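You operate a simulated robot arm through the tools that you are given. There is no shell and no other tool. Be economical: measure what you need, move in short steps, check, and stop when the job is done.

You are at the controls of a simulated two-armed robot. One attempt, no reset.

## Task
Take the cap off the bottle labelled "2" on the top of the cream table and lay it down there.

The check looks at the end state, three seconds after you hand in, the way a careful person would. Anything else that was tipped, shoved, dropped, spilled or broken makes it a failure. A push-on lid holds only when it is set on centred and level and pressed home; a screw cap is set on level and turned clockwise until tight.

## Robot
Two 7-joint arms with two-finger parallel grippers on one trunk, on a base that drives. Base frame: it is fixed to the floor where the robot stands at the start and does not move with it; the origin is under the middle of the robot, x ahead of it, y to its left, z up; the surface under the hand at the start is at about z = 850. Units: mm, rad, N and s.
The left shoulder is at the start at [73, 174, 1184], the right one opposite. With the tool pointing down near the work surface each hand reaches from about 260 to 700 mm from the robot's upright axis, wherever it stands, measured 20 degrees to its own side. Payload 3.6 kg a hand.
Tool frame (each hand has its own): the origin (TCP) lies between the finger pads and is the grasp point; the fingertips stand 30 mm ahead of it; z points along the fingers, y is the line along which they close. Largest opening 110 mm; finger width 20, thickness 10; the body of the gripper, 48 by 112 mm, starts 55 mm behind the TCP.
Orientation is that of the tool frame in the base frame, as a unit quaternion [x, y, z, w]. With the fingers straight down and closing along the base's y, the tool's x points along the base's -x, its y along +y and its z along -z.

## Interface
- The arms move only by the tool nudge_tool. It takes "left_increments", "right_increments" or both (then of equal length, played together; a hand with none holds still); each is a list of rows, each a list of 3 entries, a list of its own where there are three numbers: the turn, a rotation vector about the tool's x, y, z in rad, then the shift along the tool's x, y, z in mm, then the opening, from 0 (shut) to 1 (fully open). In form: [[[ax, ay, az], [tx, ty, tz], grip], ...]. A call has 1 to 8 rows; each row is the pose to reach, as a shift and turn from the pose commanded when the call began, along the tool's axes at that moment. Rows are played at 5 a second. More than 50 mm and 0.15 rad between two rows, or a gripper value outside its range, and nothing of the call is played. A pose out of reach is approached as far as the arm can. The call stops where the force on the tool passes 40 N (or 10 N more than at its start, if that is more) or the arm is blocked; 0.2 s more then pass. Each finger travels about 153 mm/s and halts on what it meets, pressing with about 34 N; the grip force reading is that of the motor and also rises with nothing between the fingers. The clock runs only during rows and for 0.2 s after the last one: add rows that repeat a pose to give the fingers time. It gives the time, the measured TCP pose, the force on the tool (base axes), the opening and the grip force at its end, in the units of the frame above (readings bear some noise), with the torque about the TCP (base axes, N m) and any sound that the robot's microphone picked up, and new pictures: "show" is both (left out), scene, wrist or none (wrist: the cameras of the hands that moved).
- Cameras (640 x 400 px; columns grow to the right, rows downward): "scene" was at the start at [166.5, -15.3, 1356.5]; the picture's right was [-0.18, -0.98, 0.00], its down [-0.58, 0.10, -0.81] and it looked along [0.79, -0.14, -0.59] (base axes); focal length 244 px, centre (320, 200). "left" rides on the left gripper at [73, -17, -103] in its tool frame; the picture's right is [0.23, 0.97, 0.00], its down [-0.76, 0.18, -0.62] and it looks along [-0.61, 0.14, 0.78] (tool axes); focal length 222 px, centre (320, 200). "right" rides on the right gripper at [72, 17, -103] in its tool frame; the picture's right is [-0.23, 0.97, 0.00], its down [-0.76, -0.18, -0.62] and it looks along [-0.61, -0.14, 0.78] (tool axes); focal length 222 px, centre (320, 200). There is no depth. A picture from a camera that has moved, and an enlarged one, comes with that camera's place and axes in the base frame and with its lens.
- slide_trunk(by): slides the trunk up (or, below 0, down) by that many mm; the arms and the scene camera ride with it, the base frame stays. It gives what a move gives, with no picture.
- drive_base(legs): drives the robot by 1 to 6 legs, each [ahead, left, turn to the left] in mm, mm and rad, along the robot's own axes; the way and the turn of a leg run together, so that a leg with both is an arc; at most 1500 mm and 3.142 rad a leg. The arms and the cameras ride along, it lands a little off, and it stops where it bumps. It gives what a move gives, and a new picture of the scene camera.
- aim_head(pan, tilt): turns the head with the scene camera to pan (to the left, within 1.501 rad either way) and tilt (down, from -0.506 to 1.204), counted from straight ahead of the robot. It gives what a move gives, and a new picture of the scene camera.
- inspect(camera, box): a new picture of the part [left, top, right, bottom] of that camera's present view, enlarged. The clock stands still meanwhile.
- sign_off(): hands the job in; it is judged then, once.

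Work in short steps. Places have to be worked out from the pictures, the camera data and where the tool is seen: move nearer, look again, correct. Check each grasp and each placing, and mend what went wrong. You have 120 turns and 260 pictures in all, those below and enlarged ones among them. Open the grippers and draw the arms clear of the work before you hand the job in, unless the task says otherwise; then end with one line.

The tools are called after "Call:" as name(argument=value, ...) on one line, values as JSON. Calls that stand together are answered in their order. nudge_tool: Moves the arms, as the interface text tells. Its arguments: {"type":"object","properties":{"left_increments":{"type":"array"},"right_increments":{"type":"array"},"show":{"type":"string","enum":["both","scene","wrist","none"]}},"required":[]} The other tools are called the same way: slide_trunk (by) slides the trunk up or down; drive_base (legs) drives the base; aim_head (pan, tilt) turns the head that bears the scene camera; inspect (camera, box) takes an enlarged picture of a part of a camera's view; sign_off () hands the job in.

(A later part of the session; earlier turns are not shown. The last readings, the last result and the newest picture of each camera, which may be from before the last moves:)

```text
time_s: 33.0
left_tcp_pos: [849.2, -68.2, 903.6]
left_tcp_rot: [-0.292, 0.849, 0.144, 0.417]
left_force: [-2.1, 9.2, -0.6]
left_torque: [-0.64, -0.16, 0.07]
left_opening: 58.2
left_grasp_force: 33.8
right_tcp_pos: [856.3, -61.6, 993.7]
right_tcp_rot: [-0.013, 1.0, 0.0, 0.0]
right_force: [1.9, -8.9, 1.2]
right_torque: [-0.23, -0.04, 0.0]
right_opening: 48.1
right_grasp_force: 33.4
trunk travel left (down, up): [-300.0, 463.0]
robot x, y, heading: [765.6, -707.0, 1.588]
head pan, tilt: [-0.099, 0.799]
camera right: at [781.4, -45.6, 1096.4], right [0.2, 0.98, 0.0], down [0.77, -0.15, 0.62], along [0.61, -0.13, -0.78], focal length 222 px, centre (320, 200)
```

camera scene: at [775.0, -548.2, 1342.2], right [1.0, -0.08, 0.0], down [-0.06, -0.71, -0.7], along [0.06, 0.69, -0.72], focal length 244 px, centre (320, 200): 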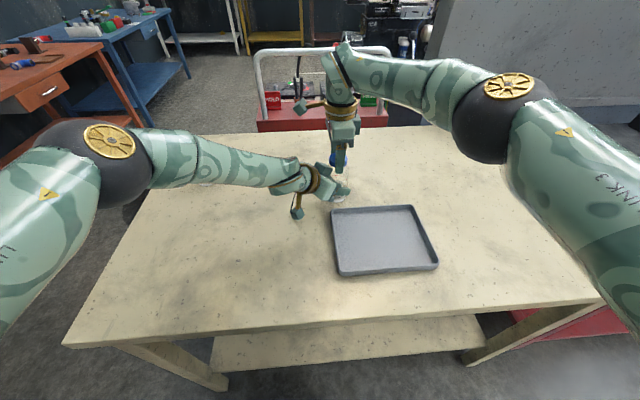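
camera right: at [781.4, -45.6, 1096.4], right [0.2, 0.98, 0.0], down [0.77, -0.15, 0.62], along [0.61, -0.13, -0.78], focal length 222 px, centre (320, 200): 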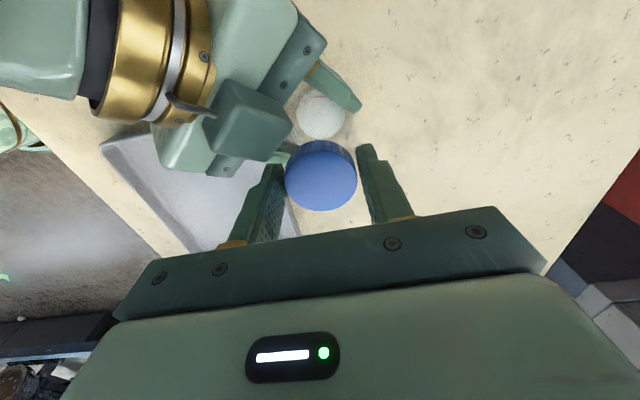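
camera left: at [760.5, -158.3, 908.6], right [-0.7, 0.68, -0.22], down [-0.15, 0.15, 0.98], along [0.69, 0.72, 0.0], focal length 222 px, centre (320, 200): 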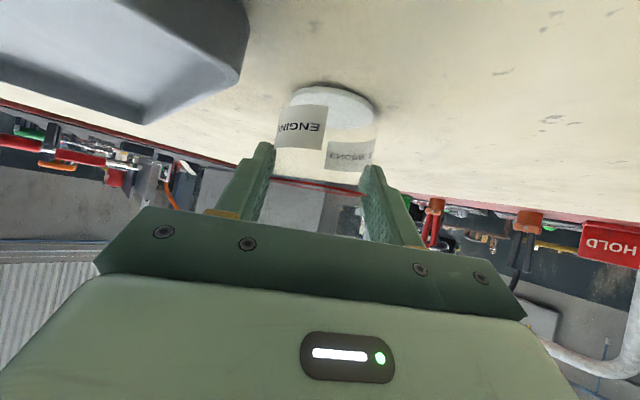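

Cap gripped (48 mm), with a small side load of 9 N. I'll relieve that by 1 mm and turn counter-clockwise.

Call:
nudge_tool(right_increments=[[[0, 0, 0], [0, -1, 0], 0.3], [[0, 0, -0.14], [0, -1, 0], 0.3], [[0, 0, -0.28], [0, -1, 0], 0.3], [[0, 0, -0.42], [0, -1, 0], 0.3], [[0, 0, -0.56], [0, -1, -0.3], 0.3], [[0, 0, -0.7], [0, -1, -0.3], 0.3], [[0, 0, -0.84], [0, -1, -0.4], 0.3], [[0, 0, -0.98], [0, -1, -0.5], 0.3]])

Call:
inspect(camera="scene", box=[290, 120, 390, 210])

```text
time_s: 34.8
left_tcp_pos: [848.7, -68.7, 904.4]
left_tcp_rot: [-0.292, 0.849, 0.145, 0.417]
left_force: [-8.8, 19.9, -3.4]
left_torque: [-0.94, -0.26, 0.27]
left_opening: 58.2
left_grasp_force: 34.6
right_tcp_pos: [854.7, -62.8, 994.6]
right_tcp_rot: [-0.483, 0.876, -0.002, -0.001]
right_force: [10.6, -20.7, 2.6]
right_torque: [-0.93, -0.62, -0.1]
right_opening: 47.6
right_grasp_force: 34.2
trunk travel left (down, up): [-300.0, 463.0]
robot x, y, heading: [762.9, -710.3, 1.586]
head pan, tilt: [-0.099, 0.799]
camera scene: at [775.0, -548.2, 1342.2], right [1.0, -0.08, 0.0], down [-0.06, -0.71, -0.7], along [0.06, 0.69, -0.72], focal length 244 px, centre (320, 200)
camera right: at [801.6, -114.4, 1097.2], right [-0.7, 0.71, 0.0], down [0.56, 0.55, 0.62], along [0.44, 0.44, -0.78], focal length 222 px, centre (320, 200)
```

scene: 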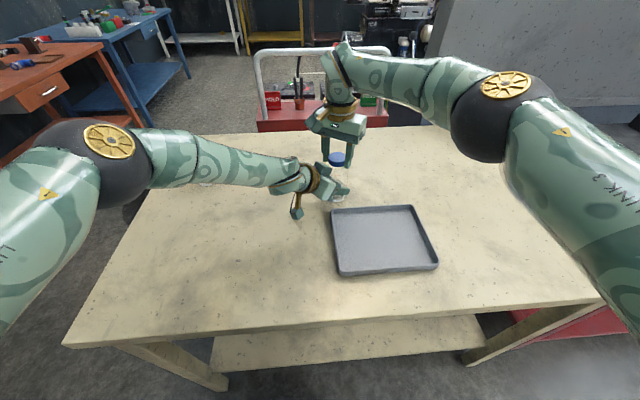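
right: 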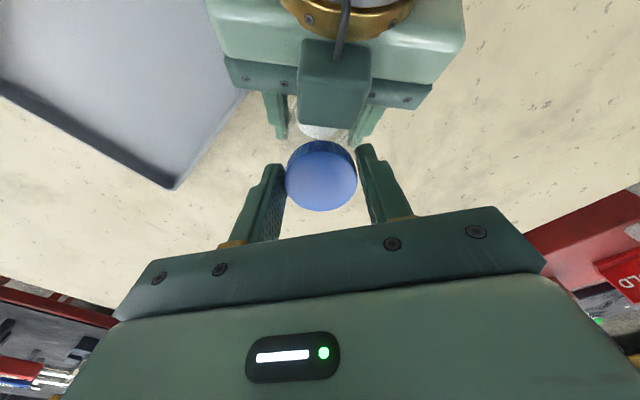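

```text
4.44 times, centred on (340, 165) of scene
camera zoom: at [775.0, -548.2, 1342.2], right [1.0, -0.08, 0.0], down [-0.06, -0.71, -0.7], along [0.06, 0.69, -0.72], focal length 1086 px, centre (231, 356)
```

zoom: 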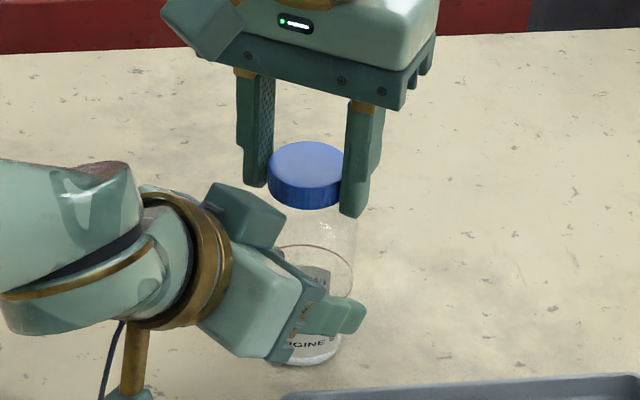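

Turned 0.98 rad with little resistance; the side load built up to 22 N. I'll open slightly to release it and look at the centring.

Call:
nudge_tool(right_increments=[[[0, 0, 0], [0, 0, 0], 0.5], [[0, 0, 0], [0, 0, 0], 0.5]], show="none")

Call:
inspect(camera="right", box=[210, 30, 430, 210])

Call:
inspect(camera="scene", box=[316, 145, 360, 210])

```text
time_s: 35.4
left_tcp_pos: [849.9, -69.8, 901.9]
left_tcp_rot: [-0.289, 0.85, 0.142, 0.417]
left_force: [-4.8, 1.0, -0.3]
left_torque: [-0.02, -0.32, -0.02]
left_opening: 58.2
left_grasp_force: 33.9
right_tcp_pos: [855.7, -62.3, 995.5]
right_tcp_rot: [-0.483, 0.876, 0.0, 0.0]
right_force: [4.0, 0.7, -1.3]
right_torque: [0.01, -0.09, 0.07]
right_opening: 56.9
right_grasp_force: 1.8
trunk travel left (down, up): [-300.0, 463.0]
robot x, y, heading: [769.0, -705.2, 1.589]
head pan, tilt: [-0.099, 0.799]
```

```text
2.22 times, centred on (320, 120) of right
camera zoom: at [801.9, -113.9, 1097.5], right [-0.7, 0.71, 0.0], down [0.56, 0.55, 0.62], along [0.44, 0.44, -0.78], focal length 494 px, centre (320, 378)
```

zoom: 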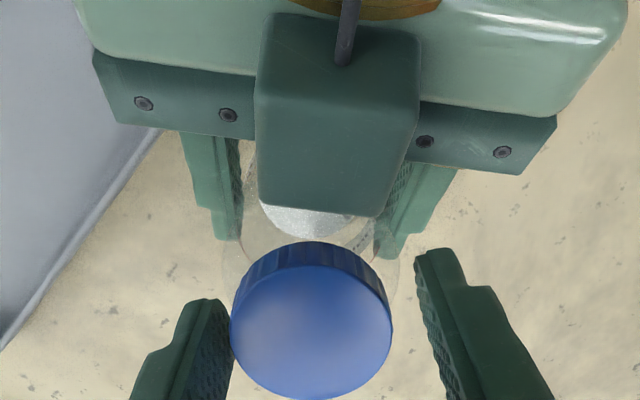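

```text
6.15 times, centred on (338, 178) of scene
camera zoom: at [775.0, -548.2, 1342.2], right [1.0, -0.08, 0.0], down [-0.06, -0.71, -0.7], along [0.06, 0.69, -0.72], focal length 1503 px, centre (209, 338)
```

zoom: 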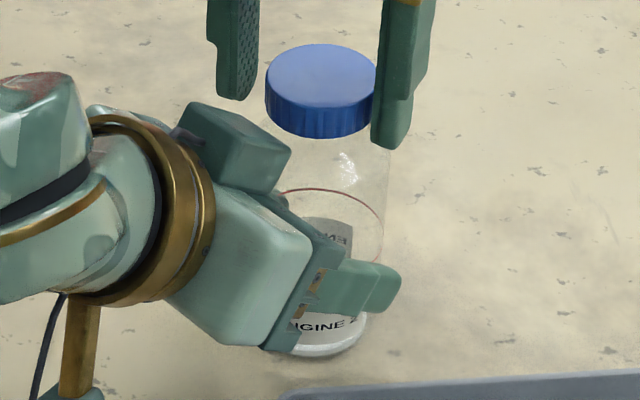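

The cap touches the -y finger, so the true axis is about 4.5 mm toward tool -y, near (859.7, -64.5). I'll recentre there and wind back clockwise with the fingers loose.

Call:
nudge_tool(right_increments=[[[0, 0, 0], [0, -4.5, 0], 0.52], [[0, 0, 0.14], [0, -4.5, 0], 0.52], [[0, 0, 0.28], [0, -4.5, 0], 0.52], [[0, 0, 0.42], [0, -4.5, 0], 0.52], [[0, 0, 0.56], [0, -4.5, 0], 0.52], [[0, 0, 0.7], [0, -4.5, 0], 0.52], [[0, 0, 0.84], [0, -4.5, 0], 0.52], [[0, 0, 0.98], [0, -4.5, 0], 0.52]], show="none")

Call:
nudge_tool(right_increments=[[[0, 0, 0], [0, 0, 0], 0.45], [[0, 0, 0], [0, 0, 0], 0.3], [[0, 0, 0], [0, 0, 0], 0.3]], show="wrist")

```text
time_s: 37.2
left_tcp_pos: [848.6, -68.1, 903.7]
left_tcp_rot: [-0.291, 0.849, 0.143, 0.417]
left_force: [2.0, -2.0, 0.3]
left_torque: [0.19, 0.11, -0.08]
left_opening: 58.0
left_grasp_force: 34.6
right_tcp_pos: [858.6, -64.1, 996.1]
right_tcp_rot: [-0.013, 1.0, -0.001, 0.0]
right_force: [-1.7, 2.3, -0.7]
right_torque: [0.07, 0.01, 0.05]
right_opening: 58.4
right_grasp_force: 1.1
trunk travel left (down, up): [-300.0, 463.0]
robot x, y, heading: [766.3, -706.6, 1.583]
head pan, tilt: [-0.099, 0.799]
```

```text
time_s: 38.0
left_tcp_pos: [850.0, -70.2, 903.6]
left_tcp_rot: [-0.29, 0.849, 0.143, 0.418]
left_force: [0.3, -20.0, 1.1]
left_torque: [1.1, 0.05, -0.19]
left_opening: 58.0
left_grasp_force: 33.8
right_tcp_pos: [859.1, -64.2, 995.6]
right_tcp_rot: [-0.014, 1.0, 0.002, -0.001]
right_force: [0.8, 19.3, -1.6]
right_torque: [0.72, -0.11, -0.03]
right_opening: 46.9
right_grasp_force: 34.2
trunk travel left (down, up): [-300.0, 463.0]
robot x, y, heading: [766.4, -706.1, 1.588]
head pan, tilt: [-0.099, 0.799]
camera right: at [785.2, -48.9, 1097.8], right [0.2, 0.98, 0.0], down [0.77, -0.16, 0.62], along [0.61, -0.12, -0.78], focal length 222 px, centre (320, 200)
```

right: 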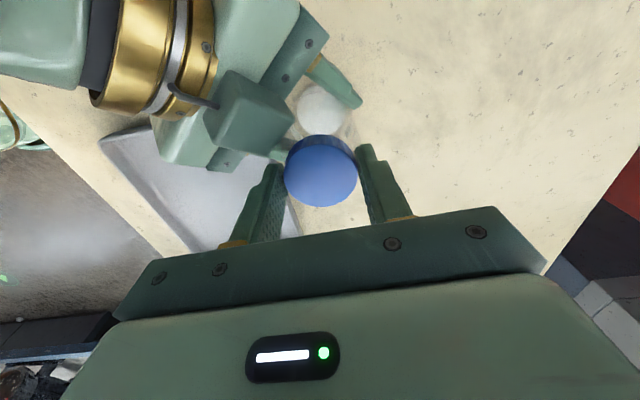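

Side load +19 N against -9 N earlier gives a centre near y = -62.4. I'll move +1.7 mm to relieve it and turn counter-clockwise again.

Call:
nudge_tool(right_increments=[[[0, 0, 0], [0, 1.7, 0], 0.3], [[0, 0, -0.14], [0, 1.7, 0], 0.3], [[0, 0, -0.28], [0, 1.7, 0], 0.3], [[0, 0, -0.42], [0, 1.7, 0], 0.3], [[0, 0, -0.56], [0, 1.7, -0.3], 0.3], [[0, 0, -0.7], [0, 1.7, -0.3], 0.3], [[0, 0, -0.84], [0, 1.7, -0.4], 0.3], [[0, 0, -0.98], [0, 1.7, -0.5], 0.3]], show="none")

Call:
nudge_tool(right_increments=[[[0, 0, -0.13], [0, 0, 0], 0.3], [[0, 0, -0.26], [0, 0, 0], 0.3]], show="wrist")

Call:
inspect(camera="scene", box=[316, 145, 360, 210])

```text
time_s: 39.8
left_tcp_pos: [848.9, -68.6, 903.5]
left_tcp_rot: [-0.292, 0.849, 0.143, 0.416]
left_force: [3.6, -5.6, -5.6]
left_torque: [0.37, 0.4, -0.04]
left_opening: 58.0
left_grasp_force: 34.4
right_tcp_pos: [858.4, -63.4, 995.2]
right_tcp_rot: [-0.485, 0.875, 0.0, 0.0]
right_force: [-4.0, 5.1, 5.9]
right_torque: [0.04, 0.05, -0.01]
right_opening: 46.1
right_grasp_force: 33.9
trunk travel left (down, up): [-300.0, 463.0]
robot x, y, heading: [765.2, -710.8, 1.589]
head pan, tilt: [-0.099, 0.799]
```

```text
time_s: 40.4
left_tcp_pos: [849.4, -68.8, 902.0]
left_tcp_rot: [-0.291, 0.849, 0.143, 0.417]
left_force: [4.1, -4.2, -4.5]
left_torque: [0.32, 0.41, -0.04]
left_opening: 58.0
left_grasp_force: 33.8
right_tcp_pos: [858.5, -62.8, 995.8]
right_tcp_rot: [-0.594, 0.804, -0.001, 0.0]
right_force: [-5.1, 4.6, 5.5]
right_torque: [0.06, 0.05, -0.03]
right_opening: 46.3
right_grasp_force: 34.4
trunk travel left (down, up): [-300.0, 463.0]
robot x, y, heading: [768.8, -707.7, 1.594]
head pan, tilt: [-0.099, 0.799]
camera right: at [820.3, -126.9, 1098.0], right [-0.86, 0.5, 0.0], down [0.39, 0.68, 0.62], along [0.31, 0.54, -0.78], focal length 222 px, centre (320, 200)
```

right: 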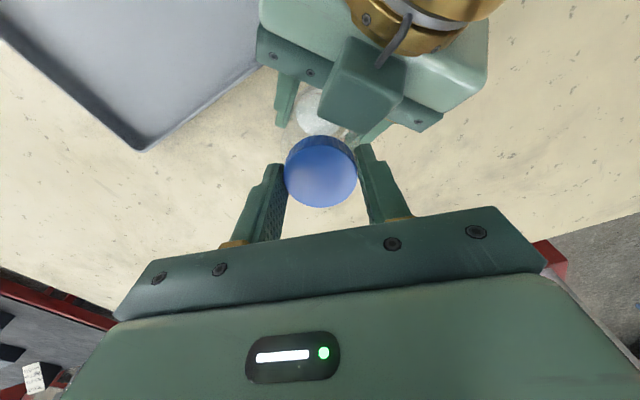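

```text
6.15 times, centred on (338, 178) of scene
camera zoom: at [775.0, -548.2, 1342.2], right [1.0, -0.08, 0.0], down [-0.06, -0.71, -0.7], along [0.06, 0.69, -0.72], focal length 1503 px, centre (209, 338)
```

zoom: 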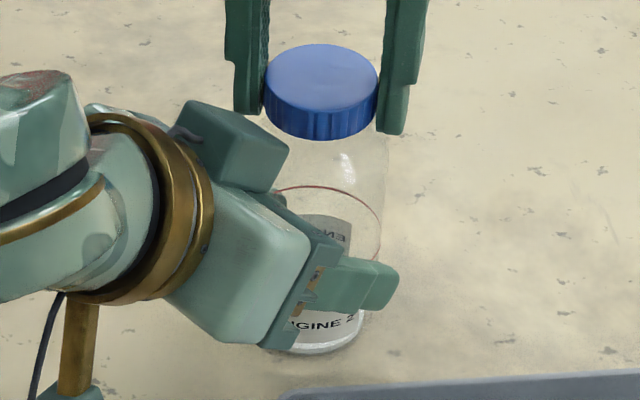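

Much better centred (loads about 5 N), and the upward push shows the cap rising. Another cycle: loosen, wind back, regrip and turn.

Call:
nudge_tool(right_increments=[[[0, 0, 0], [0, 0, -0.5], 0.52], [[0, 0, 0.14], [0, 0, -0.5], 0.52], [[0, 0, 0.28], [0, 0, -0.5], 0.52], [[0, 0, 0.42], [0, 0, -0.5], 0.52], [[0, 0, 0.56], [0, 0, -0.5], 0.52], [[0, 0, 0.7], [0, 0, -0.5], 0.52], [[0, 0, 0.84], [0, 0, -0.5], 0.52], [[0, 0, 0.98], [0, 0, -0.5], 0.52]], show="none")

Call:
nudge_tool(right_increments=[[[0, 0, 0.13], [0, 0, 0], 0.52], [[0, 0, 0.26], [0, 0, 0], 0.52], [[0, 0, 0.26], [0, 0, 0], 0.4], [[0, 0, 0.26], [0, 0, 0], 0.3], [[0, 0, 0.26], [0, 0, 0], 0.3], [[0, 0, 0.12], [0, 0, 0], 0.3], [[0, 0, 0], [0, 0, 0], 0.3], [[0, 0, -0.14], [0, 0, -0.3], 0.3]], show="none")

Call:
nudge_tool(right_increments=[[[0, 0, -0.14], [0, 0, 0], 0.3], [[0, 0, -0.28], [0, 0, -0.2], 0.3], [[0, 0, -0.42], [0, 0, -0.3], 0.3], [[0, 0, -0.56], [0, 0, -0.4], 0.3], [[0, 0, -0.7], [0, 0, -0.4], 0.3], [[0, 0, -0.84], [0, 0, -0.5], 0.3]], show="wrist")

Call:
inspect(camera="scene", box=[316, 145, 360, 210])

```text
time_s: 42.2
left_tcp_pos: [849.7, -68.2, 903.8]
left_tcp_rot: [-0.291, 0.849, 0.144, 0.417]
left_force: [0.2, 0.1, -0.3]
left_torque: [-0.02, 0.01, 0.0]
left_opening: 57.6
left_grasp_force: 34.5
right_tcp_pos: [858.4, -64.5, 996.5]
right_tcp_rot: [-0.143, 0.99, -0.001, 0.0]
right_force: [0.9, 0.7, -0.6]
right_torque: [-0.01, 0.03, 0.0]
right_opening: 57.2
right_grasp_force: 0.1
trunk travel left (down, up): [-300.0, 463.0]
robot x, y, heading: [767.0, -707.9, 1.583]
head pan, tilt: [-0.099, 0.799]
```

```text
time_s: 44.0
left_tcp_pos: [849.8, -69.1, 902.6]
left_tcp_rot: [-0.29, 0.849, 0.142, 0.418]
left_force: [-0.5, -4.7, -0.9]
left_torque: [0.48, 0.09, -0.05]
left_opening: 57.8
left_grasp_force: 33.5
right_tcp_pos: [859.9, -62.6, 995.0]
right_tcp_rot: [-0.214, 0.977, 0.0, 0.0]
right_force: [0.2, 4.2, -0.9]
right_torque: [0.02, -0.1, 0.0]
right_opening: 48.4
right_grasp_force: 34.0
trunk travel left (down, up): [-300.0, 463.0]
robot x, y, heading: [774.0, -707.9, 1.588]
head pan, tilt: [-0.099, 0.799]
```

```text
time_s: 45.4
left_tcp_pos: [850.7, -68.7, 902.3]
left_tcp_rot: [-0.291, 0.849, 0.143, 0.416]
left_force: [4.8, -5.7, 0.3]
left_torque: [0.44, 0.47, -0.08]
left_opening: 57.7
left_grasp_force: 34.0
right_tcp_pos: [857.8, -62.6, 996.1]
right_tcp_rot: [-0.595, 0.804, 0.0, -0.001]
right_force: [-5.6, 4.9, -0.8]
right_torque: [0.02, -0.03, -0.02]
right_opening: 48.4
right_grasp_force: 33.6
trunk travel left (down, up): [-300.0, 463.0]
robot x, y, heading: [770.0, -708.8, 1.588]
head pan, tilt: [-0.099, 0.799]
camera right: at [820.4, -126.2, 1099.1], right [-0.86, 0.5, 0.0], down [0.39, 0.68, 0.62], along [0.31, 0.54, -0.78], focal length 222 px, centre (320, 200)
```

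right: 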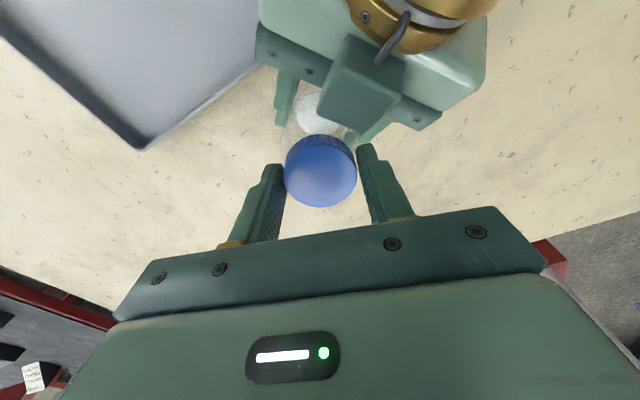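

```text
6.15 times, centred on (338, 178) of scene
camera zoom: at [775.0, -548.2, 1342.2], right [1.0, -0.08, 0.0], down [-0.06, -0.71, -0.7], along [0.06, 0.69, -0.72], focal length 1503 px, centre (209, 338)
```

zoom: 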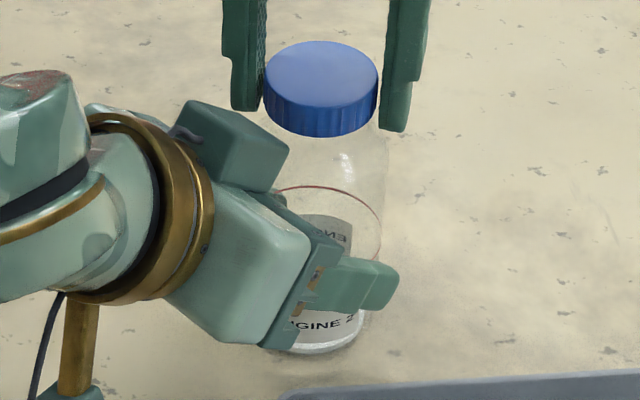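

The cap top has risen about 1 mm, so it is unscrewing. Repeating the cycle.

Call:
nudge_tool(right_increments=[[[0, 0, 0], [0, 0, -0.5], 0.52], [[0, 0, 0.14], [0, 0, -0.5], 0.52], [[0, 0, 0.28], [0, 0, -0.5], 0.52], [[0, 0, 0.42], [0, 0, -0.5], 0.52], [[0, 0, 0.56], [0, 0, -0.5], 0.52], [[0, 0, 0.7], [0, 0, -0.5], 0.52], [[0, 0, 0.84], [0, 0, -0.5], 0.52], [[0, 0, 0.98], [0, 0, -0.5], 0.52]], show="none")

Call:
nudge_tool(right_increments=[[[0, 0, 0.13], [0, 0, 0], 0.52], [[0, 0, 0.26], [0, 0, 0], 0.52], [[0, 0, 0.26], [0, 0, 0], 0.4], [[0, 0, 0.26], [0, 0, 0], 0.3], [[0, 0, 0.26], [0, 0, 0], 0.3], [[0, 0, 0.12], [0, 0, 0], 0.3], [[0, 0, 0], [0, 0, 0], 0.3], [[0, 0, -0.14], [0, 0, -0.3], 0.3]], show="none")

Call:
nudge_tool(right_increments=[[[0, 0, -0.14], [0, 0, 0], 0.3], [[0, 0, -0.28], [0, 0, -0.2], 0.3], [[0, 0, -0.42], [0, 0, -0.3], 0.3], [[0, 0, -0.56], [0, 0, -0.4], 0.3], [[0, 0, -0.7], [0, 0, -0.4], 0.3], [[0, 0, -0.84], [0, 0, -0.5], 0.3]], show="none")

Call:
inspect(camera="scene", box=[316, 145, 360, 210])

```text
time_s: 47.2
left_tcp_pos: [850.3, -69.6, 903.1]
left_tcp_rot: [-0.29, 0.849, 0.143, 0.417]
left_force: [0.2, 0.0, -0.4]
left_torque: [-0.01, 0.02, 0.0]
left_opening: 57.8
left_grasp_force: 34.1
right_tcp_pos: [859.0, -62.2, 996.8]
right_tcp_rot: [-0.142, 0.99, 0.0, 0.0]
right_force: [-0.9, 0.6, 0.1]
right_torque: [0.0, -0.02, 0.01]
right_opening: 57.3
right_grasp_force: 0.1
trunk travel left (down, up): [-300.0, 463.0]
robot x, y, heading: [770.2, -707.1, 1.589]
head pan, tilt: [-0.099, 0.799]
```

```text
time_s: 49.0
left_tcp_pos: [849.0, -69.2, 904.0]
left_tcp_rot: [-0.291, 0.849, 0.144, 0.417]
left_force: [-2.0, -2.4, 1.0]
left_torque: [0.29, 0.02, -0.01]
left_opening: 57.4
left_grasp_force: 34.1
right_tcp_pos: [858.6, -61.2, 997.9]
right_tcp_rot: [-0.214, 0.977, 0.0, 0.0]
right_force: [1.6, 3.1, -1.6]
right_torque: [-0.02, -0.11, -0.05]
right_opening: 48.0
right_grasp_force: 33.6
trunk travel left (down, up): [-300.0, 463.0]
robot x, y, heading: [770.4, -708.7, 1.594]
head pan, tilt: [-0.099, 0.799]
```

```text
time_s: 50.4
left_tcp_pos: [851.3, -70.2, 902.8]
left_tcp_rot: [-0.291, 0.849, 0.143, 0.417]
left_force: [2.6, -11.2, 3.5]
left_torque: [0.87, 0.2, -0.06]
left_opening: 57.8
left_grasp_force: 33.9
right_tcp_pos: [859.0, -62.5, 998.5]
right_tcp_rot: [-0.594, 0.804, -0.001, -0.001]
right_force: [-1.8, 10.5, -4.0]
right_torque: [0.21, -0.03, -0.02]
right_opening: 48.1
right_grasp_force: 33.8
trunk travel left (down, up): [-300.0, 463.0]
robot x, y, heading: [767.6, -705.6, 1.592]
head pan, tilt: [-0.099, 0.799]
```

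```text
6.15 times, centred on (338, 178) of scene
camera zoom: at [775.0, -548.2, 1342.2], right [1.0, -0.08, 0.0], down [-0.06, -0.71, -0.7], along [0.06, 0.69, -0.72], focal length 1503 px, centre (209, 338)
```

zoom: 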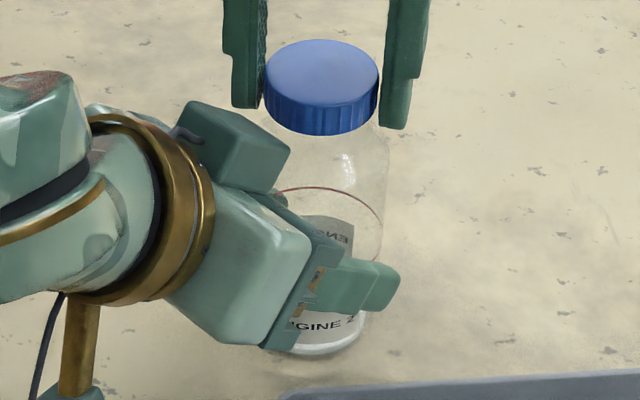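

Pulling slightly up now (-4 N), so the thread still holds after about 4.6 rad. Another cycle with less raise.

Call:
nudge_tool(right_increments=[[[0, 0, 0], [0, 0, 0], 0.52], [[0, 0, 0.14], [0, 0, 0], 0.52], [[0, 0, 0.28], [0, 0, 0], 0.52], [[0, 0, 0.42], [0, 0, 0], 0.52], [[0, 0, 0.56], [0, 0, 0], 0.52], [[0, 0, 0.7], [0, 0, 0], 0.52], [[0, 0, 0.84], [0, 0, 0], 0.52], [[0, 0, 0.98], [0, 0, 0], 0.52]], show="none")

Call:
nudge_tool(right_increments=[[[0, 0, 0.13], [0, 0, 0], 0.52], [[0, 0, 0.26], [0, 0, 0], 0.52], [[0, 0, 0.26], [0, 0, 0], 0.4], [[0, 0, 0.26], [0, 0, 0], 0.3], [[0, 0, 0.26], [0, 0, 0], 0.3], [[0, 0, 0.12], [0, 0, 0], 0.3], [[0, 0, 0], [0, 0, 0], 0.3], [[0, 0, -0.14], [0, 0, -0.2], 0.3]], show="none")

Call:
nudge_tool(right_increments=[[[0, 0, -0.14], [0, 0, 0], 0.3], [[0, 0, -0.28], [0, 0, -0.1], 0.3], [[0, 0, -0.42], [0, 0, -0.2], 0.3], [[0, 0, -0.56], [0, 0, -0.2], 0.3], [[0, 0, -0.7], [0, 0, -0.3], 0.3], [[0, 0, -0.84], [0, 0, -0.3], 0.3]], show="none")

Call:
inspect(camera="scene", box=[316, 145, 360, 210])

```text
time_s: 52.2
left_tcp_pos: [849.8, -69.1, 903.2]
left_tcp_rot: [-0.291, 0.849, 0.144, 0.417]
left_force: [0.3, 0.1, -1.1]
left_torque: [-0.01, 0.0, -0.01]
left_opening: 57.6
left_grasp_force: 33.9
right_tcp_pos: [858.2, -62.4, 998.0]
right_tcp_rot: [-0.142, 0.99, -0.001, 0.0]
right_force: [0.4, 0.9, 0.3]
right_torque: [-0.01, -0.01, -0.03]
right_opening: 57.4
right_grasp_force: 0.1
trunk travel left (down, up): [-300.0, 463.0]
robot x, y, heading: [770.2, -706.1, 1.591]
head pan, tilt: [-0.099, 0.799]
```

```text
time_s: 54.0
left_tcp_pos: [850.1, -68.6, 903.2]
left_tcp_rot: [-0.292, 0.849, 0.144, 0.417]
left_force: [-0.7, 0.0, -0.7]
left_torque: [-0.02, 0.04, 0.02]
left_opening: 57.6
left_grasp_force: 34.1
right_tcp_pos: [858.6, -62.3, 998.0]
right_tcp_rot: [-0.215, 0.977, -0.001, -0.001]
right_force: [0.3, -0.1, -0.6]
right_torque: [-0.02, 0.0, 0.0]
right_opening: 45.6
right_grasp_force: 34.3
trunk travel left (down, up): [-300.0, 463.0]
robot x, y, heading: [769.5, -706.9, 1.589]
head pan, tilt: [-0.099, 0.799]
```

```text
time_s: 55.4
left_tcp_pos: [849.8, -69.1, 902.7]
left_tcp_rot: [-0.291, 0.849, 0.144, 0.417]
left_force: [-0.4, -0.1, 0.2]
left_torque: [0.02, 0.01, 0.01]
left_opening: 57.3
left_grasp_force: 33.8
right_tcp_pos: [858.9, -62.0, 998.4]
right_tcp_rot: [-0.594, 0.805, -0.001, -0.001]
right_force: [-1.3, 0.2, 0.4]
right_torque: [0.0, -0.01, -0.01]
right_opening: 45.5
right_grasp_force: 34.2
trunk travel left (down, up): [-300.0, 463.0]
robot x, y, heading: [770.3, -703.5, 1.592]
head pan, tilt: [-0.099, 0.799]
```

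```text
6.15 times, centred on (338, 178) of scene
camera zoom: at [775.0, -548.2, 1342.2], right [1.0, -0.08, 0.0], down [-0.06, -0.71, -0.7], along [0.06, 0.69, -0.72], focal length 1503 px, centre (209, 338)
```

zoom: 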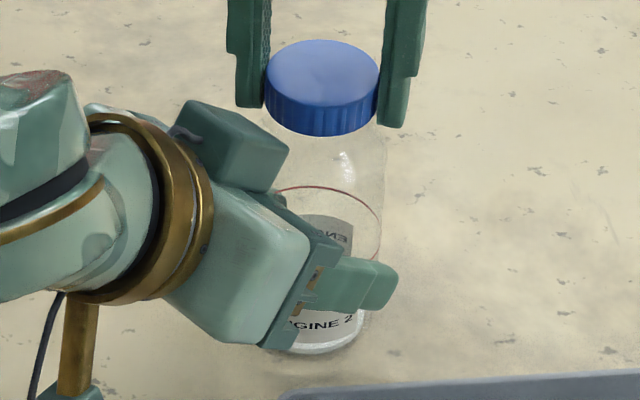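

The side loads have dropped to zero with the cap gripped, so it appears free. Lifting gently.

Call:
nudge_tool(right_increments=[[[0, 0, 0], [0, 0, -1.5], 0.3], [[0, 0, 0], [0, 0, -4], 0.3], [[0, 0, 0], [0, 0, -12], 0.3], [[0, 0, 0], [0, 0, -25], 0.3]])

Call:
inspect(camera="scene", box=[300, 120, 376, 210])

```text
time_s: 56.4
left_tcp_pos: [850.1, -69.1, 902.3]
left_tcp_rot: [-0.291, 0.849, 0.143, 0.417]
left_force: [0.1, 0.5, -0.5]
left_torque: [-0.01, -0.01, -0.01]
left_opening: 57.5
left_grasp_force: 34.1
right_tcp_pos: [857.5, -63.3, 1023.3]
right_tcp_rot: [-0.592, 0.806, -0.001, 0.0]
right_force: [-0.5, -0.1, -0.2]
right_torque: [0.01, 0.02, -0.02]
right_opening: 45.5
right_grasp_force: 33.4
trunk travel left (down, up): [-300.0, 463.0]
robot x, y, heading: [770.7, -707.2, 1.587]
head pan, tilt: [-0.099, 0.799]
camera scene: at [775.0, -548.4, 1342.2], right [1.0, -0.08, 0.0], down [-0.06, -0.71, -0.7], along [0.06, 0.69, -0.72], focal length 244 px, centre (320, 200)
camera right: at [820.1, -126.5, 1126.4], right [-0.86, 0.51, 0.0], down [0.4, 0.68, 0.62], along [0.32, 0.54, -0.78], focal length 222 px, centre (320, 200)
```

scene: 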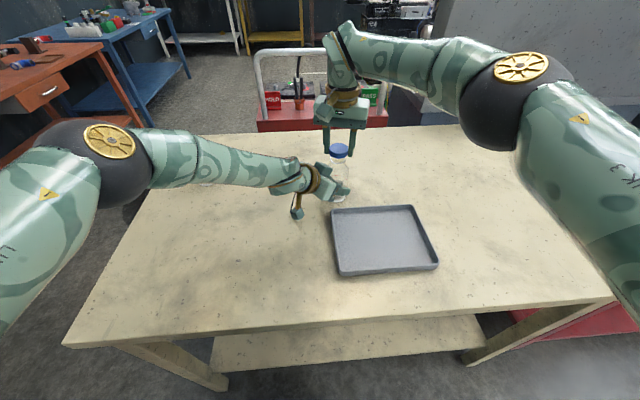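
right: 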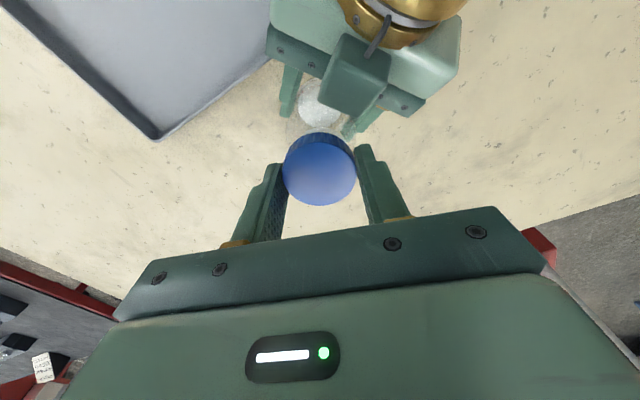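

```text
4.44 times, centred on (338, 165) of scene
camera zoom: at [775.0, -548.4, 1342.2], right [1.0, -0.08, 0.0], down [-0.06, -0.71, -0.7], along [0.06, 0.69, -0.72], focal length 1086 px, centre (240, 356)
```

zoom: 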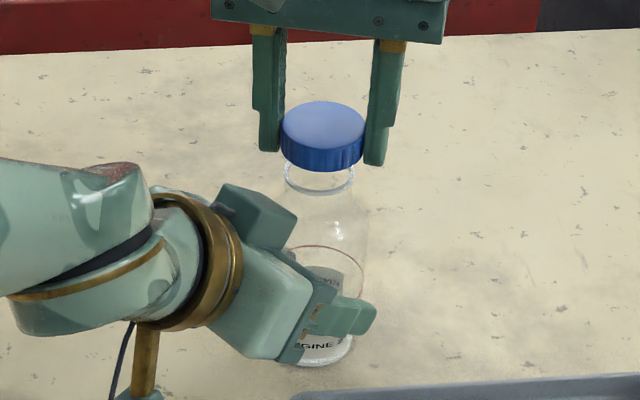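

Cap is off; the bottle's neck is bare. I'll carry the cap to the free table spot at about (960, -55), behind the tray, and start lowering.

Call:
nudge_tool(right_increments=[[[0, 0, 0], [0, 0, -25], 0.3], [[0, 0, 0], [-12.8, -31.8, -25], 0.3], [[0, 0, 0], [-25.5, -63.6, -25], 0.3], [[0, 0, 0], [-38.3, -95.4, -25], 0.3], [[0, 0, 0], [-38.3, -95.4, 15], 0.3], [[0, 0, 0], [-38.3, -95.4, 55], 0.3], [[0, 0, 0], [-38.3, -95.4, 93], 0.3]])

Call:
inspect(camera="scene", box=[320, 120, 420, 210])

```text
time_s: 58.0
left_tcp_pos: [849.1, -68.4, 903.3]
left_tcp_rot: [-0.292, 0.849, 0.143, 0.416]
left_force: [-0.1, 0.4, -0.6]
left_torque: [-0.02, 0.02, -0.01]
left_opening: 57.4
left_grasp_force: 34.1
right_tcp_pos: [962.7, -52.3, 929.7]
right_tcp_rot: [-0.593, 0.805, 0.0, -0.002]
right_force: [0.6, 0.5, -0.6]
right_torque: [0.01, -0.01, 0.01]
right_opening: 44.8
right_grasp_force: 33.8
trunk travel left (down, up): [-300.0, 463.0]
robot x, y, heading: [769.5, -705.2, 1.585]
head pan, tilt: [-0.099, 0.799]
camera scene: at [775.0, -547.6, 1342.1], right [1.0, -0.08, 0.0], down [-0.06, -0.72, -0.7], along [0.06, 0.69, -0.72], focal length 244 px, centre (320, 200)
camera right: at [923.7, -115.5, 1032.2], right [-0.86, 0.51, 0.0], down [0.4, 0.68, 0.62], along [0.32, 0.54, -0.78], focal length 222 px, centre (320, 200)
```

scene: 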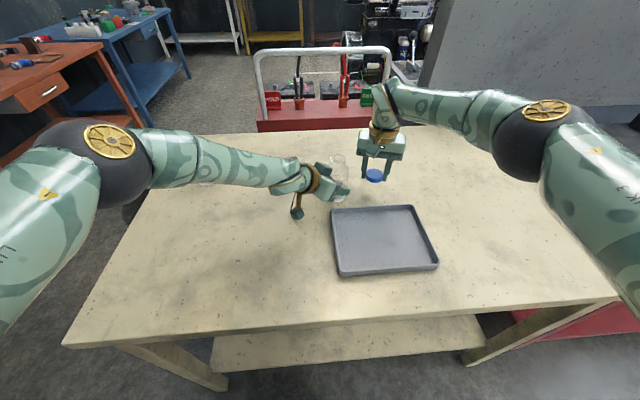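
right: 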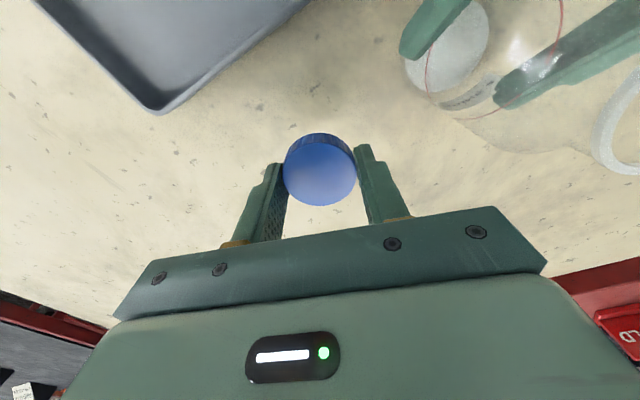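

```text
4.44 times, centred on (370, 165) of scene
camera zoom: at [775.0, -547.6, 1342.1], right [1.0, -0.08, 0.0], down [-0.06, -0.72, -0.7], along [0.06, 0.69, -0.72], focal length 1086 px, centre (98, 356)
```

zoom: 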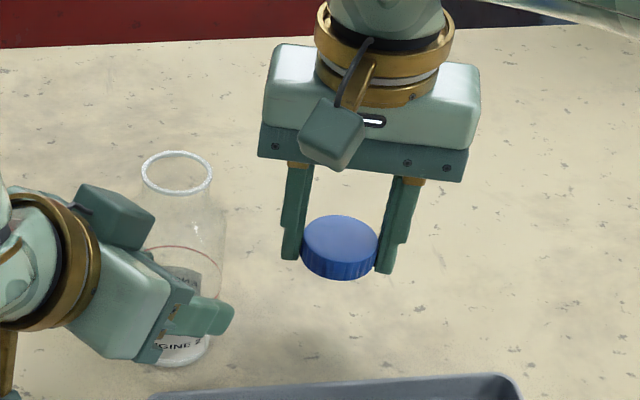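

Clear spot below. Lowering to just above the table, then in 1.5 mm steps.

Call:
nudge_tool(right_increments=[[[0, 0, 0], [0, 0, 25], 0.3], [[0, 0, 0], [0, 0, 40], 0.3], [[0, 0, 0], [0, 0, 44], 0.3], [[0, 0, 0], [0, 0, 46], 0.3], [[0, 0, 0], [0, 0, 47], 0.3]], show="wrist")

Call:
inspect(camera="scene", box=[350, 150, 410, 210])

```text
time_s: 59.2
left_tcp_pos: [848.7, -69.9, 903.4]
left_tcp_rot: [-0.291, 0.849, 0.144, 0.417]
left_force: [-0.3, -0.2, 0.0]
left_torque: [-0.03, 0.0, -0.05]
left_opening: 57.5
left_grasp_force: 33.8
right_tcp_pos: [960.5, -55.0, 882.7]
right_tcp_rot: [-0.593, 0.805, -0.001, -0.001]
right_force: [-0.6, 0.3, 0.1]
right_torque: [0.0, 0.0, 0.0]
right_opening: 44.9
right_grasp_force: 34.2
trunk travel left (down, up): [-300.0, 463.0]
robot x, y, heading: [768.9, -706.5, 1.593]
head pan, tilt: [-0.099, 0.799]
camera right: at [922.7, -118.3, 985.7], right [-0.86, 0.51, 0.0], down [0.4, 0.68, 0.62], along [0.32, 0.54, -0.78], focal length 222 px, centre (320, 200)
```

right: 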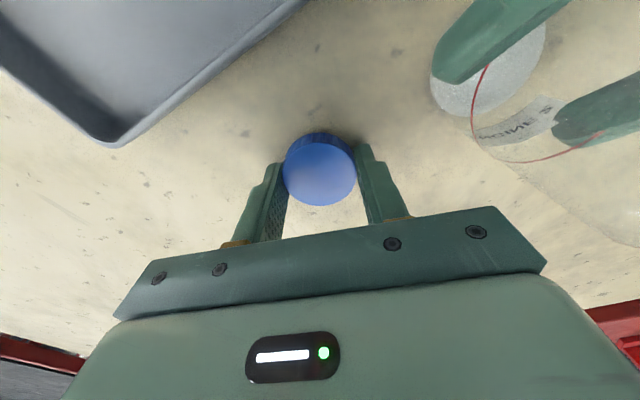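

```text
6.67 times, centred on (380, 180) of scene
camera zoom: at [775.1, -548.2, 1342.2], right [1.0, -0.08, 0.0], down [-0.06, -0.72, -0.7], along [0.06, 0.69, -0.72], focal length 1629 px, centre (-80, 333)
```

zoom: 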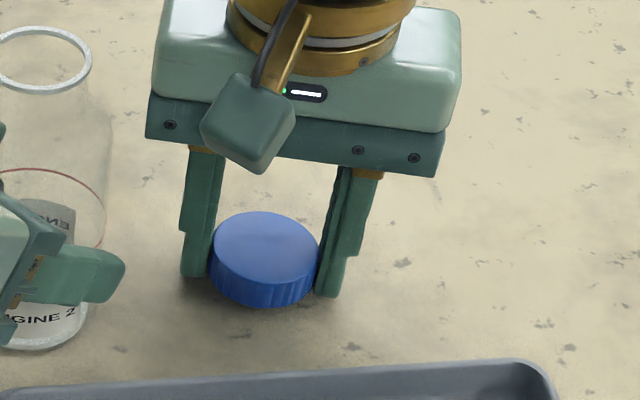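

No contact yet; a few mm remain. Lowering in 1 mm steps and watching the force.

Call:
nudge_tool(right_increments=[[[0, 0, 0], [0, 0, 1], 0.3], [[0, 0, 0], [0, 0, 2], 0.3]], show="none")

Call:
nudge_tool(right_increments=[[[0, 0, 0], [0, 0, 0.7], 0.3], [[0, 0, 0], [0, 0, 1.3], 0.3]], show="none")

```text
time_s: 59.8
left_tcp_pos: [850.4, -69.6, 903.0]
left_tcp_rot: [-0.291, 0.849, 0.143, 0.416]
left_force: [0.2, 0.7, -1.0]
left_torque: [-0.01, 0.03, -0.02]
left_opening: 57.2
left_grasp_force: 34.0
right_tcp_pos: [961.1, -54.4, 880.7]
right_tcp_rot: [-0.593, 0.805, 0.0, 0.0]
right_force: [-0.1, 0.1, -0.8]
right_torque: [-0.01, 0.02, -0.01]
right_opening: 44.5
right_grasp_force: 33.8
trunk travel left (down, up): [-300.0, 463.0]
robot x, y, heading: [769.5, -707.0, 1.585]
head pan, tilt: [-0.099, 0.799]
```

```text
time_s: 60.4
left_tcp_pos: [849.9, -68.7, 903.5]
left_tcp_rot: [-0.291, 0.849, 0.144, 0.416]
left_force: [0.4, 0.0, -0.3]
left_torque: [-0.03, -0.02, -0.04]
left_opening: 57.5
left_grasp_force: 34.3
right_tcp_pos: [961.5, -54.8, 879.1]
right_tcp_rot: [-0.593, 0.805, 0.0, -0.001]
right_force: [-0.6, 1.1, -0.7]
right_torque: [0.0, -0.02, 0.01]
right_opening: 46.0
right_grasp_force: 34.1
trunk travel left (down, up): [-300.0, 463.0]
robot x, y, heading: [767.4, -707.1, 1.588]
head pan, tilt: [-0.099, 0.799]
```

Still no load. Two more careful steps.

Call:
nudge_tool(right_increments=[[[0, 0, 0], [0, 0, 0.7], 0.3], [[0, 0, 0], [0, 0, 1.4], 0.3]], show="none")

Call:
inspect(camera="scene", box=[360, 160, 400, 200])

Call:
inspect(camera="right", box=[230, 110, 410, 260])

```text
time_s: 61.0
left_tcp_pos: [850.0, -69.6, 902.5]
left_tcp_rot: [-0.291, 0.849, 0.144, 0.416]
left_force: [-0.2, 0.1, 0.1]
left_torque: [0.0, 0.02, 0.0]
left_opening: 57.2
left_grasp_force: 33.7
right_tcp_pos: [960.4, -54.6, 879.9]
right_tcp_rot: [-0.593, 0.805, 0.001, -0.001]
right_force: [-0.2, -1.2, 3.6]
right_torque: [-0.01, -0.07, -0.01]
right_opening: 46.6
right_grasp_force: 34.0
trunk travel left (down, up): [-300.0, 463.0]
robot x, y, heading: [772.4, -709.4, 1.59]
head pan, tilt: [-0.099, 0.799]
```

```text
10.00 times, centred on (380, 180) of scene
camera zoom: at [775.0, -548.7, 1342.3], right [1.0, -0.08, 0.0], down [-0.06, -0.71, -0.7], along [0.06, 0.69, -0.72], focal length 2443 px, centre (-280, 400)
```

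zoom: 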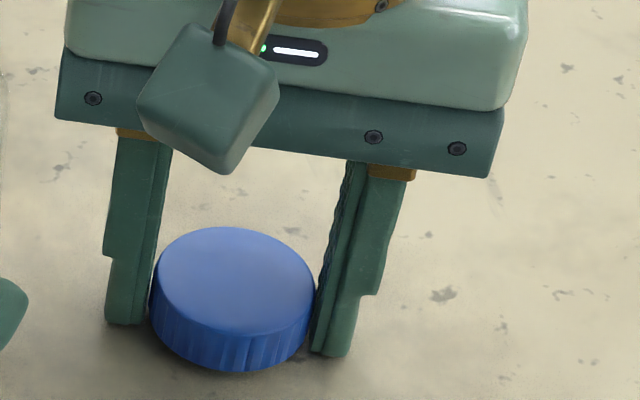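

```text
2.67 times, centred on (320, 185) of right
camera zoom: at [922.3, -118.8, 982.4], right [-0.86, 0.51, 0.0], down [0.4, 0.67, 0.62], along [0.32, 0.54, -0.78], focal length 592 px, centre (320, 240)
```

zoom: 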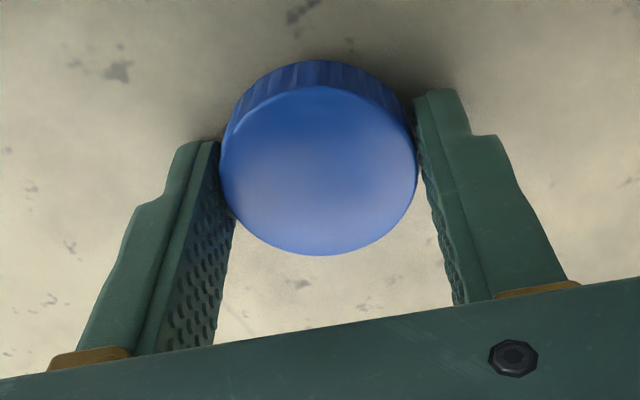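

Contact at 3.6 N: the cap is on the table. Releasing and raising the right hand.

Call:
nudge_tool(right_increments=[[[0, 0, 0], [0, 0, 0], 0.48], [[0, 0, 0], [0, 0, 0], 0.6], [[0, 0, 0], [0, 0, 0], 0.65], [[0, 0, 0], [0, 0, -20], 0.65], [[0, 0, 0], [0, 0, -60], 0.65], [[0, 0, 0], [0, 0, -105], 0.65], [[0, 0, 0], [0, 0, -150], 0.65]])

Call:
inspect(camera="scene", box=[310, 140, 410, 210])

```text
time_s: 62.6
left_tcp_pos: [849.3, -68.3, 902.6]
left_tcp_rot: [-0.291, 0.85, 0.143, 0.416]
left_force: [0.0, -0.2, 0.5]
left_torque: [0.01, 0.01, 0.02]
left_opening: 57.4
left_grasp_force: 33.9
right_tcp_pos: [961.2, -54.7, 1028.5]
right_tcp_rot: [-0.592, 0.806, 0.0, -0.001]
right_force: [0.1, 0.2, -0.3]
right_torque: [0.02, 0.03, 0.01]
right_opening: 71.4
right_grasp_force: 0.1
trunk travel left (down, up): [-300.0, 463.0]
robot x, y, heading: [764.9, -708.2, 1.585]
head pan, tilt: [-0.099, 0.799]
camera scene: at [774.6, -549.0, 1342.3], right [1.0, -0.08, 0.0], down [-0.06, -0.71, -0.7], along [0.06, 0.69, -0.72], focal length 244 px, centre (320, 200)
camera right: at [921.6, -119.8, 1131.6], right [-0.86, 0.51, 0.0], down [0.4, 0.68, 0.62], along [0.32, 0.54, -0.78], focal length 222 px, centre (320, 200)
```

scene: 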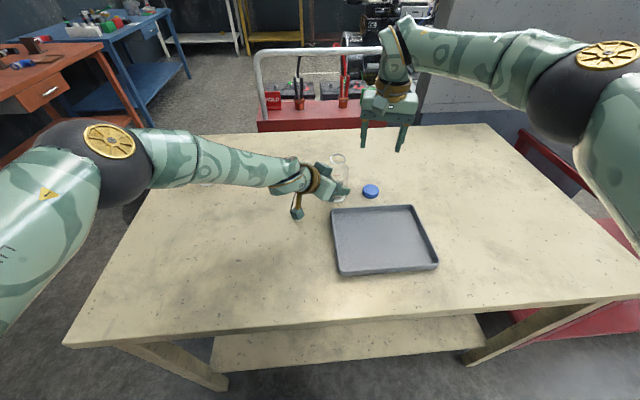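
right: 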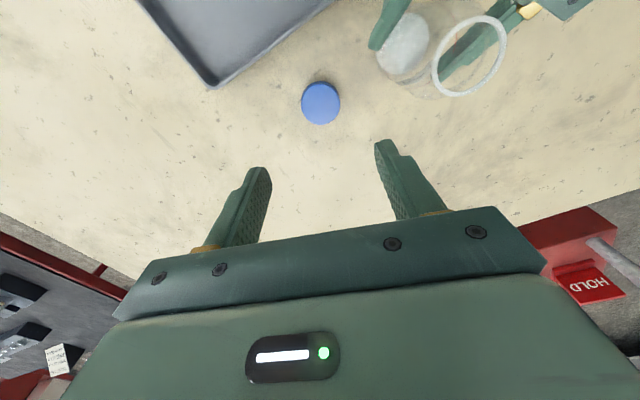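

```text
5.71 times, centred on (360, 175) of scene
camera zoom: at [774.6, -549.0, 1342.3], right [1.0, -0.08, 0.0], down [-0.06, -0.71, -0.7], along [0.06, 0.69, -0.72], focal length 1396 px, centre (91, 343)
```

zoom: 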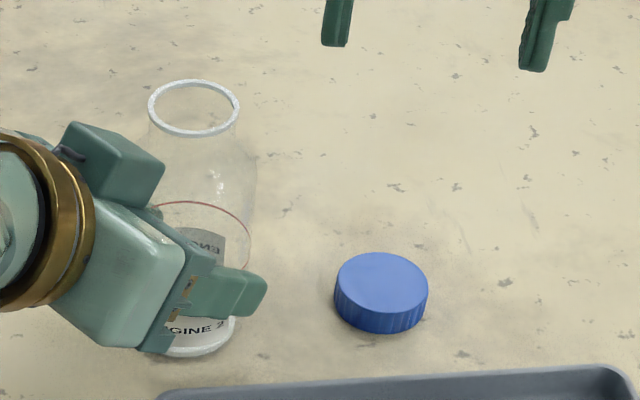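

Cap lies flat and open-side down on the table. Before freeing the bottle I'll lower the left hand slightly until it feels the table, so the bottle does not drop.

Call:
nudge_tool(left_increments=[[[0, 0, 0], [0.4, 0, 0.3], 0.4], [[0, 0, 0], [0.8, 0, 0.6], 0.4]], show="none")

Call:
inspect(camera="left", box=[220, 60, 420, 240])

```text
time_s: 63.2
left_tcp_pos: [849.7, -69.4, 902.2]
left_tcp_rot: [-0.291, 0.849, 0.143, 0.416]
left_force: [-0.1, -0.2, -0.6]
left_torque: [-0.03, 0.01, 0.0]
left_opening: 57.3
left_grasp_force: 33.8
right_tcp_pos: [960.2, -55.7, 1029.7]
right_tcp_rot: [-0.592, 0.806, 0.0, -0.001]
right_force: [-0.4, -0.1, 1.0]
right_torque: [-0.02, 0.02, 0.0]
right_opening: 71.4
right_grasp_force: 0.0
trunk travel left (down, up): [-300.0, 463.0]
robot x, y, heading: [767.4, -708.1, 1.589]
head pan, tilt: [-0.099, 0.799]
```

```text
2.22 times, centred on (320, 150) of left
camera zoom: at [761.0, -158.6, 907.7], right [-0.71, 0.68, -0.18], down [-0.13, 0.12, 0.98], along [0.69, 0.72, 0.0], focal length 494 px, centre (320, 311)
```

zoom: 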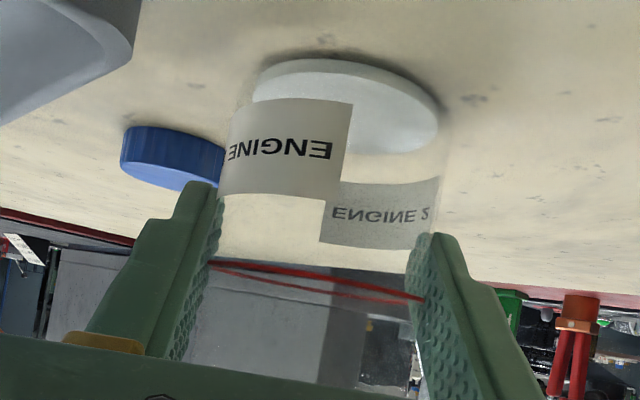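

No contact yet, so the bottle is still slightly above the table or just touching. Another 1 mm.

Call:
nudge_tool(left_increments=[[[0, 0, 0], [0.4, 0, 0.3], 0.4], [[0, 0, 0], [0.8, 0, 0.6], 0.4]], show="none")

Call:
nudge_tool(left_increments=[[[0, 0, 0], [0.3, 0, 0.2], 0.4], [[0, 0, 0], [0.5, 0, 0.4], 0.4]], show="none")

```text
time_s: 63.8
left_tcp_pos: [849.2, -69.4, 902.1]
left_tcp_rot: [-0.29, 0.849, 0.144, 0.418]
left_force: [0.4, 0.1, 4.3]
left_torque: [-0.03, 0.07, 0.02]
left_opening: 57.3
left_grasp_force: 33.8
right_tcp_pos: [960.9, -55.9, 1028.0]
right_tcp_rot: [-0.593, 0.805, 0.0, -0.001]
right_force: [-0.3, -0.3, 0.2]
right_torque: [-0.01, -0.02, -0.02]
right_opening: 71.7
right_grasp_force: 0.2
trunk travel left (down, up): [-300.0, 463.0]
robot x, y, heading: [770.2, -709.1, 1.589]
head pan, tilt: [-0.099, 0.799]
```

```text
time_s: 64.4
left_tcp_pos: [849.8, -70.0, 901.7]
left_tcp_rot: [-0.291, 0.849, 0.144, 0.417]
left_force: [-1.6, 0.9, 11.3]
left_torque: [-0.08, 0.23, -0.06]
left_opening: 57.2
left_grasp_force: 34.2
right_tcp_pos: [959.7, -55.4, 1028.9]
right_tcp_rot: [-0.593, 0.805, 0.0, 0.001]
right_force: [-0.1, 0.2, -0.4]
right_torque: [-0.02, -0.01, -0.01]
right_opening: 71.5
right_grasp_force: 0.0
trunk travel left (down, up): [-300.0, 463.0]
robot x, y, heading: [768.2, -707.4, 1.587]
head pan, tilt: [-0.099, 0.799]
```

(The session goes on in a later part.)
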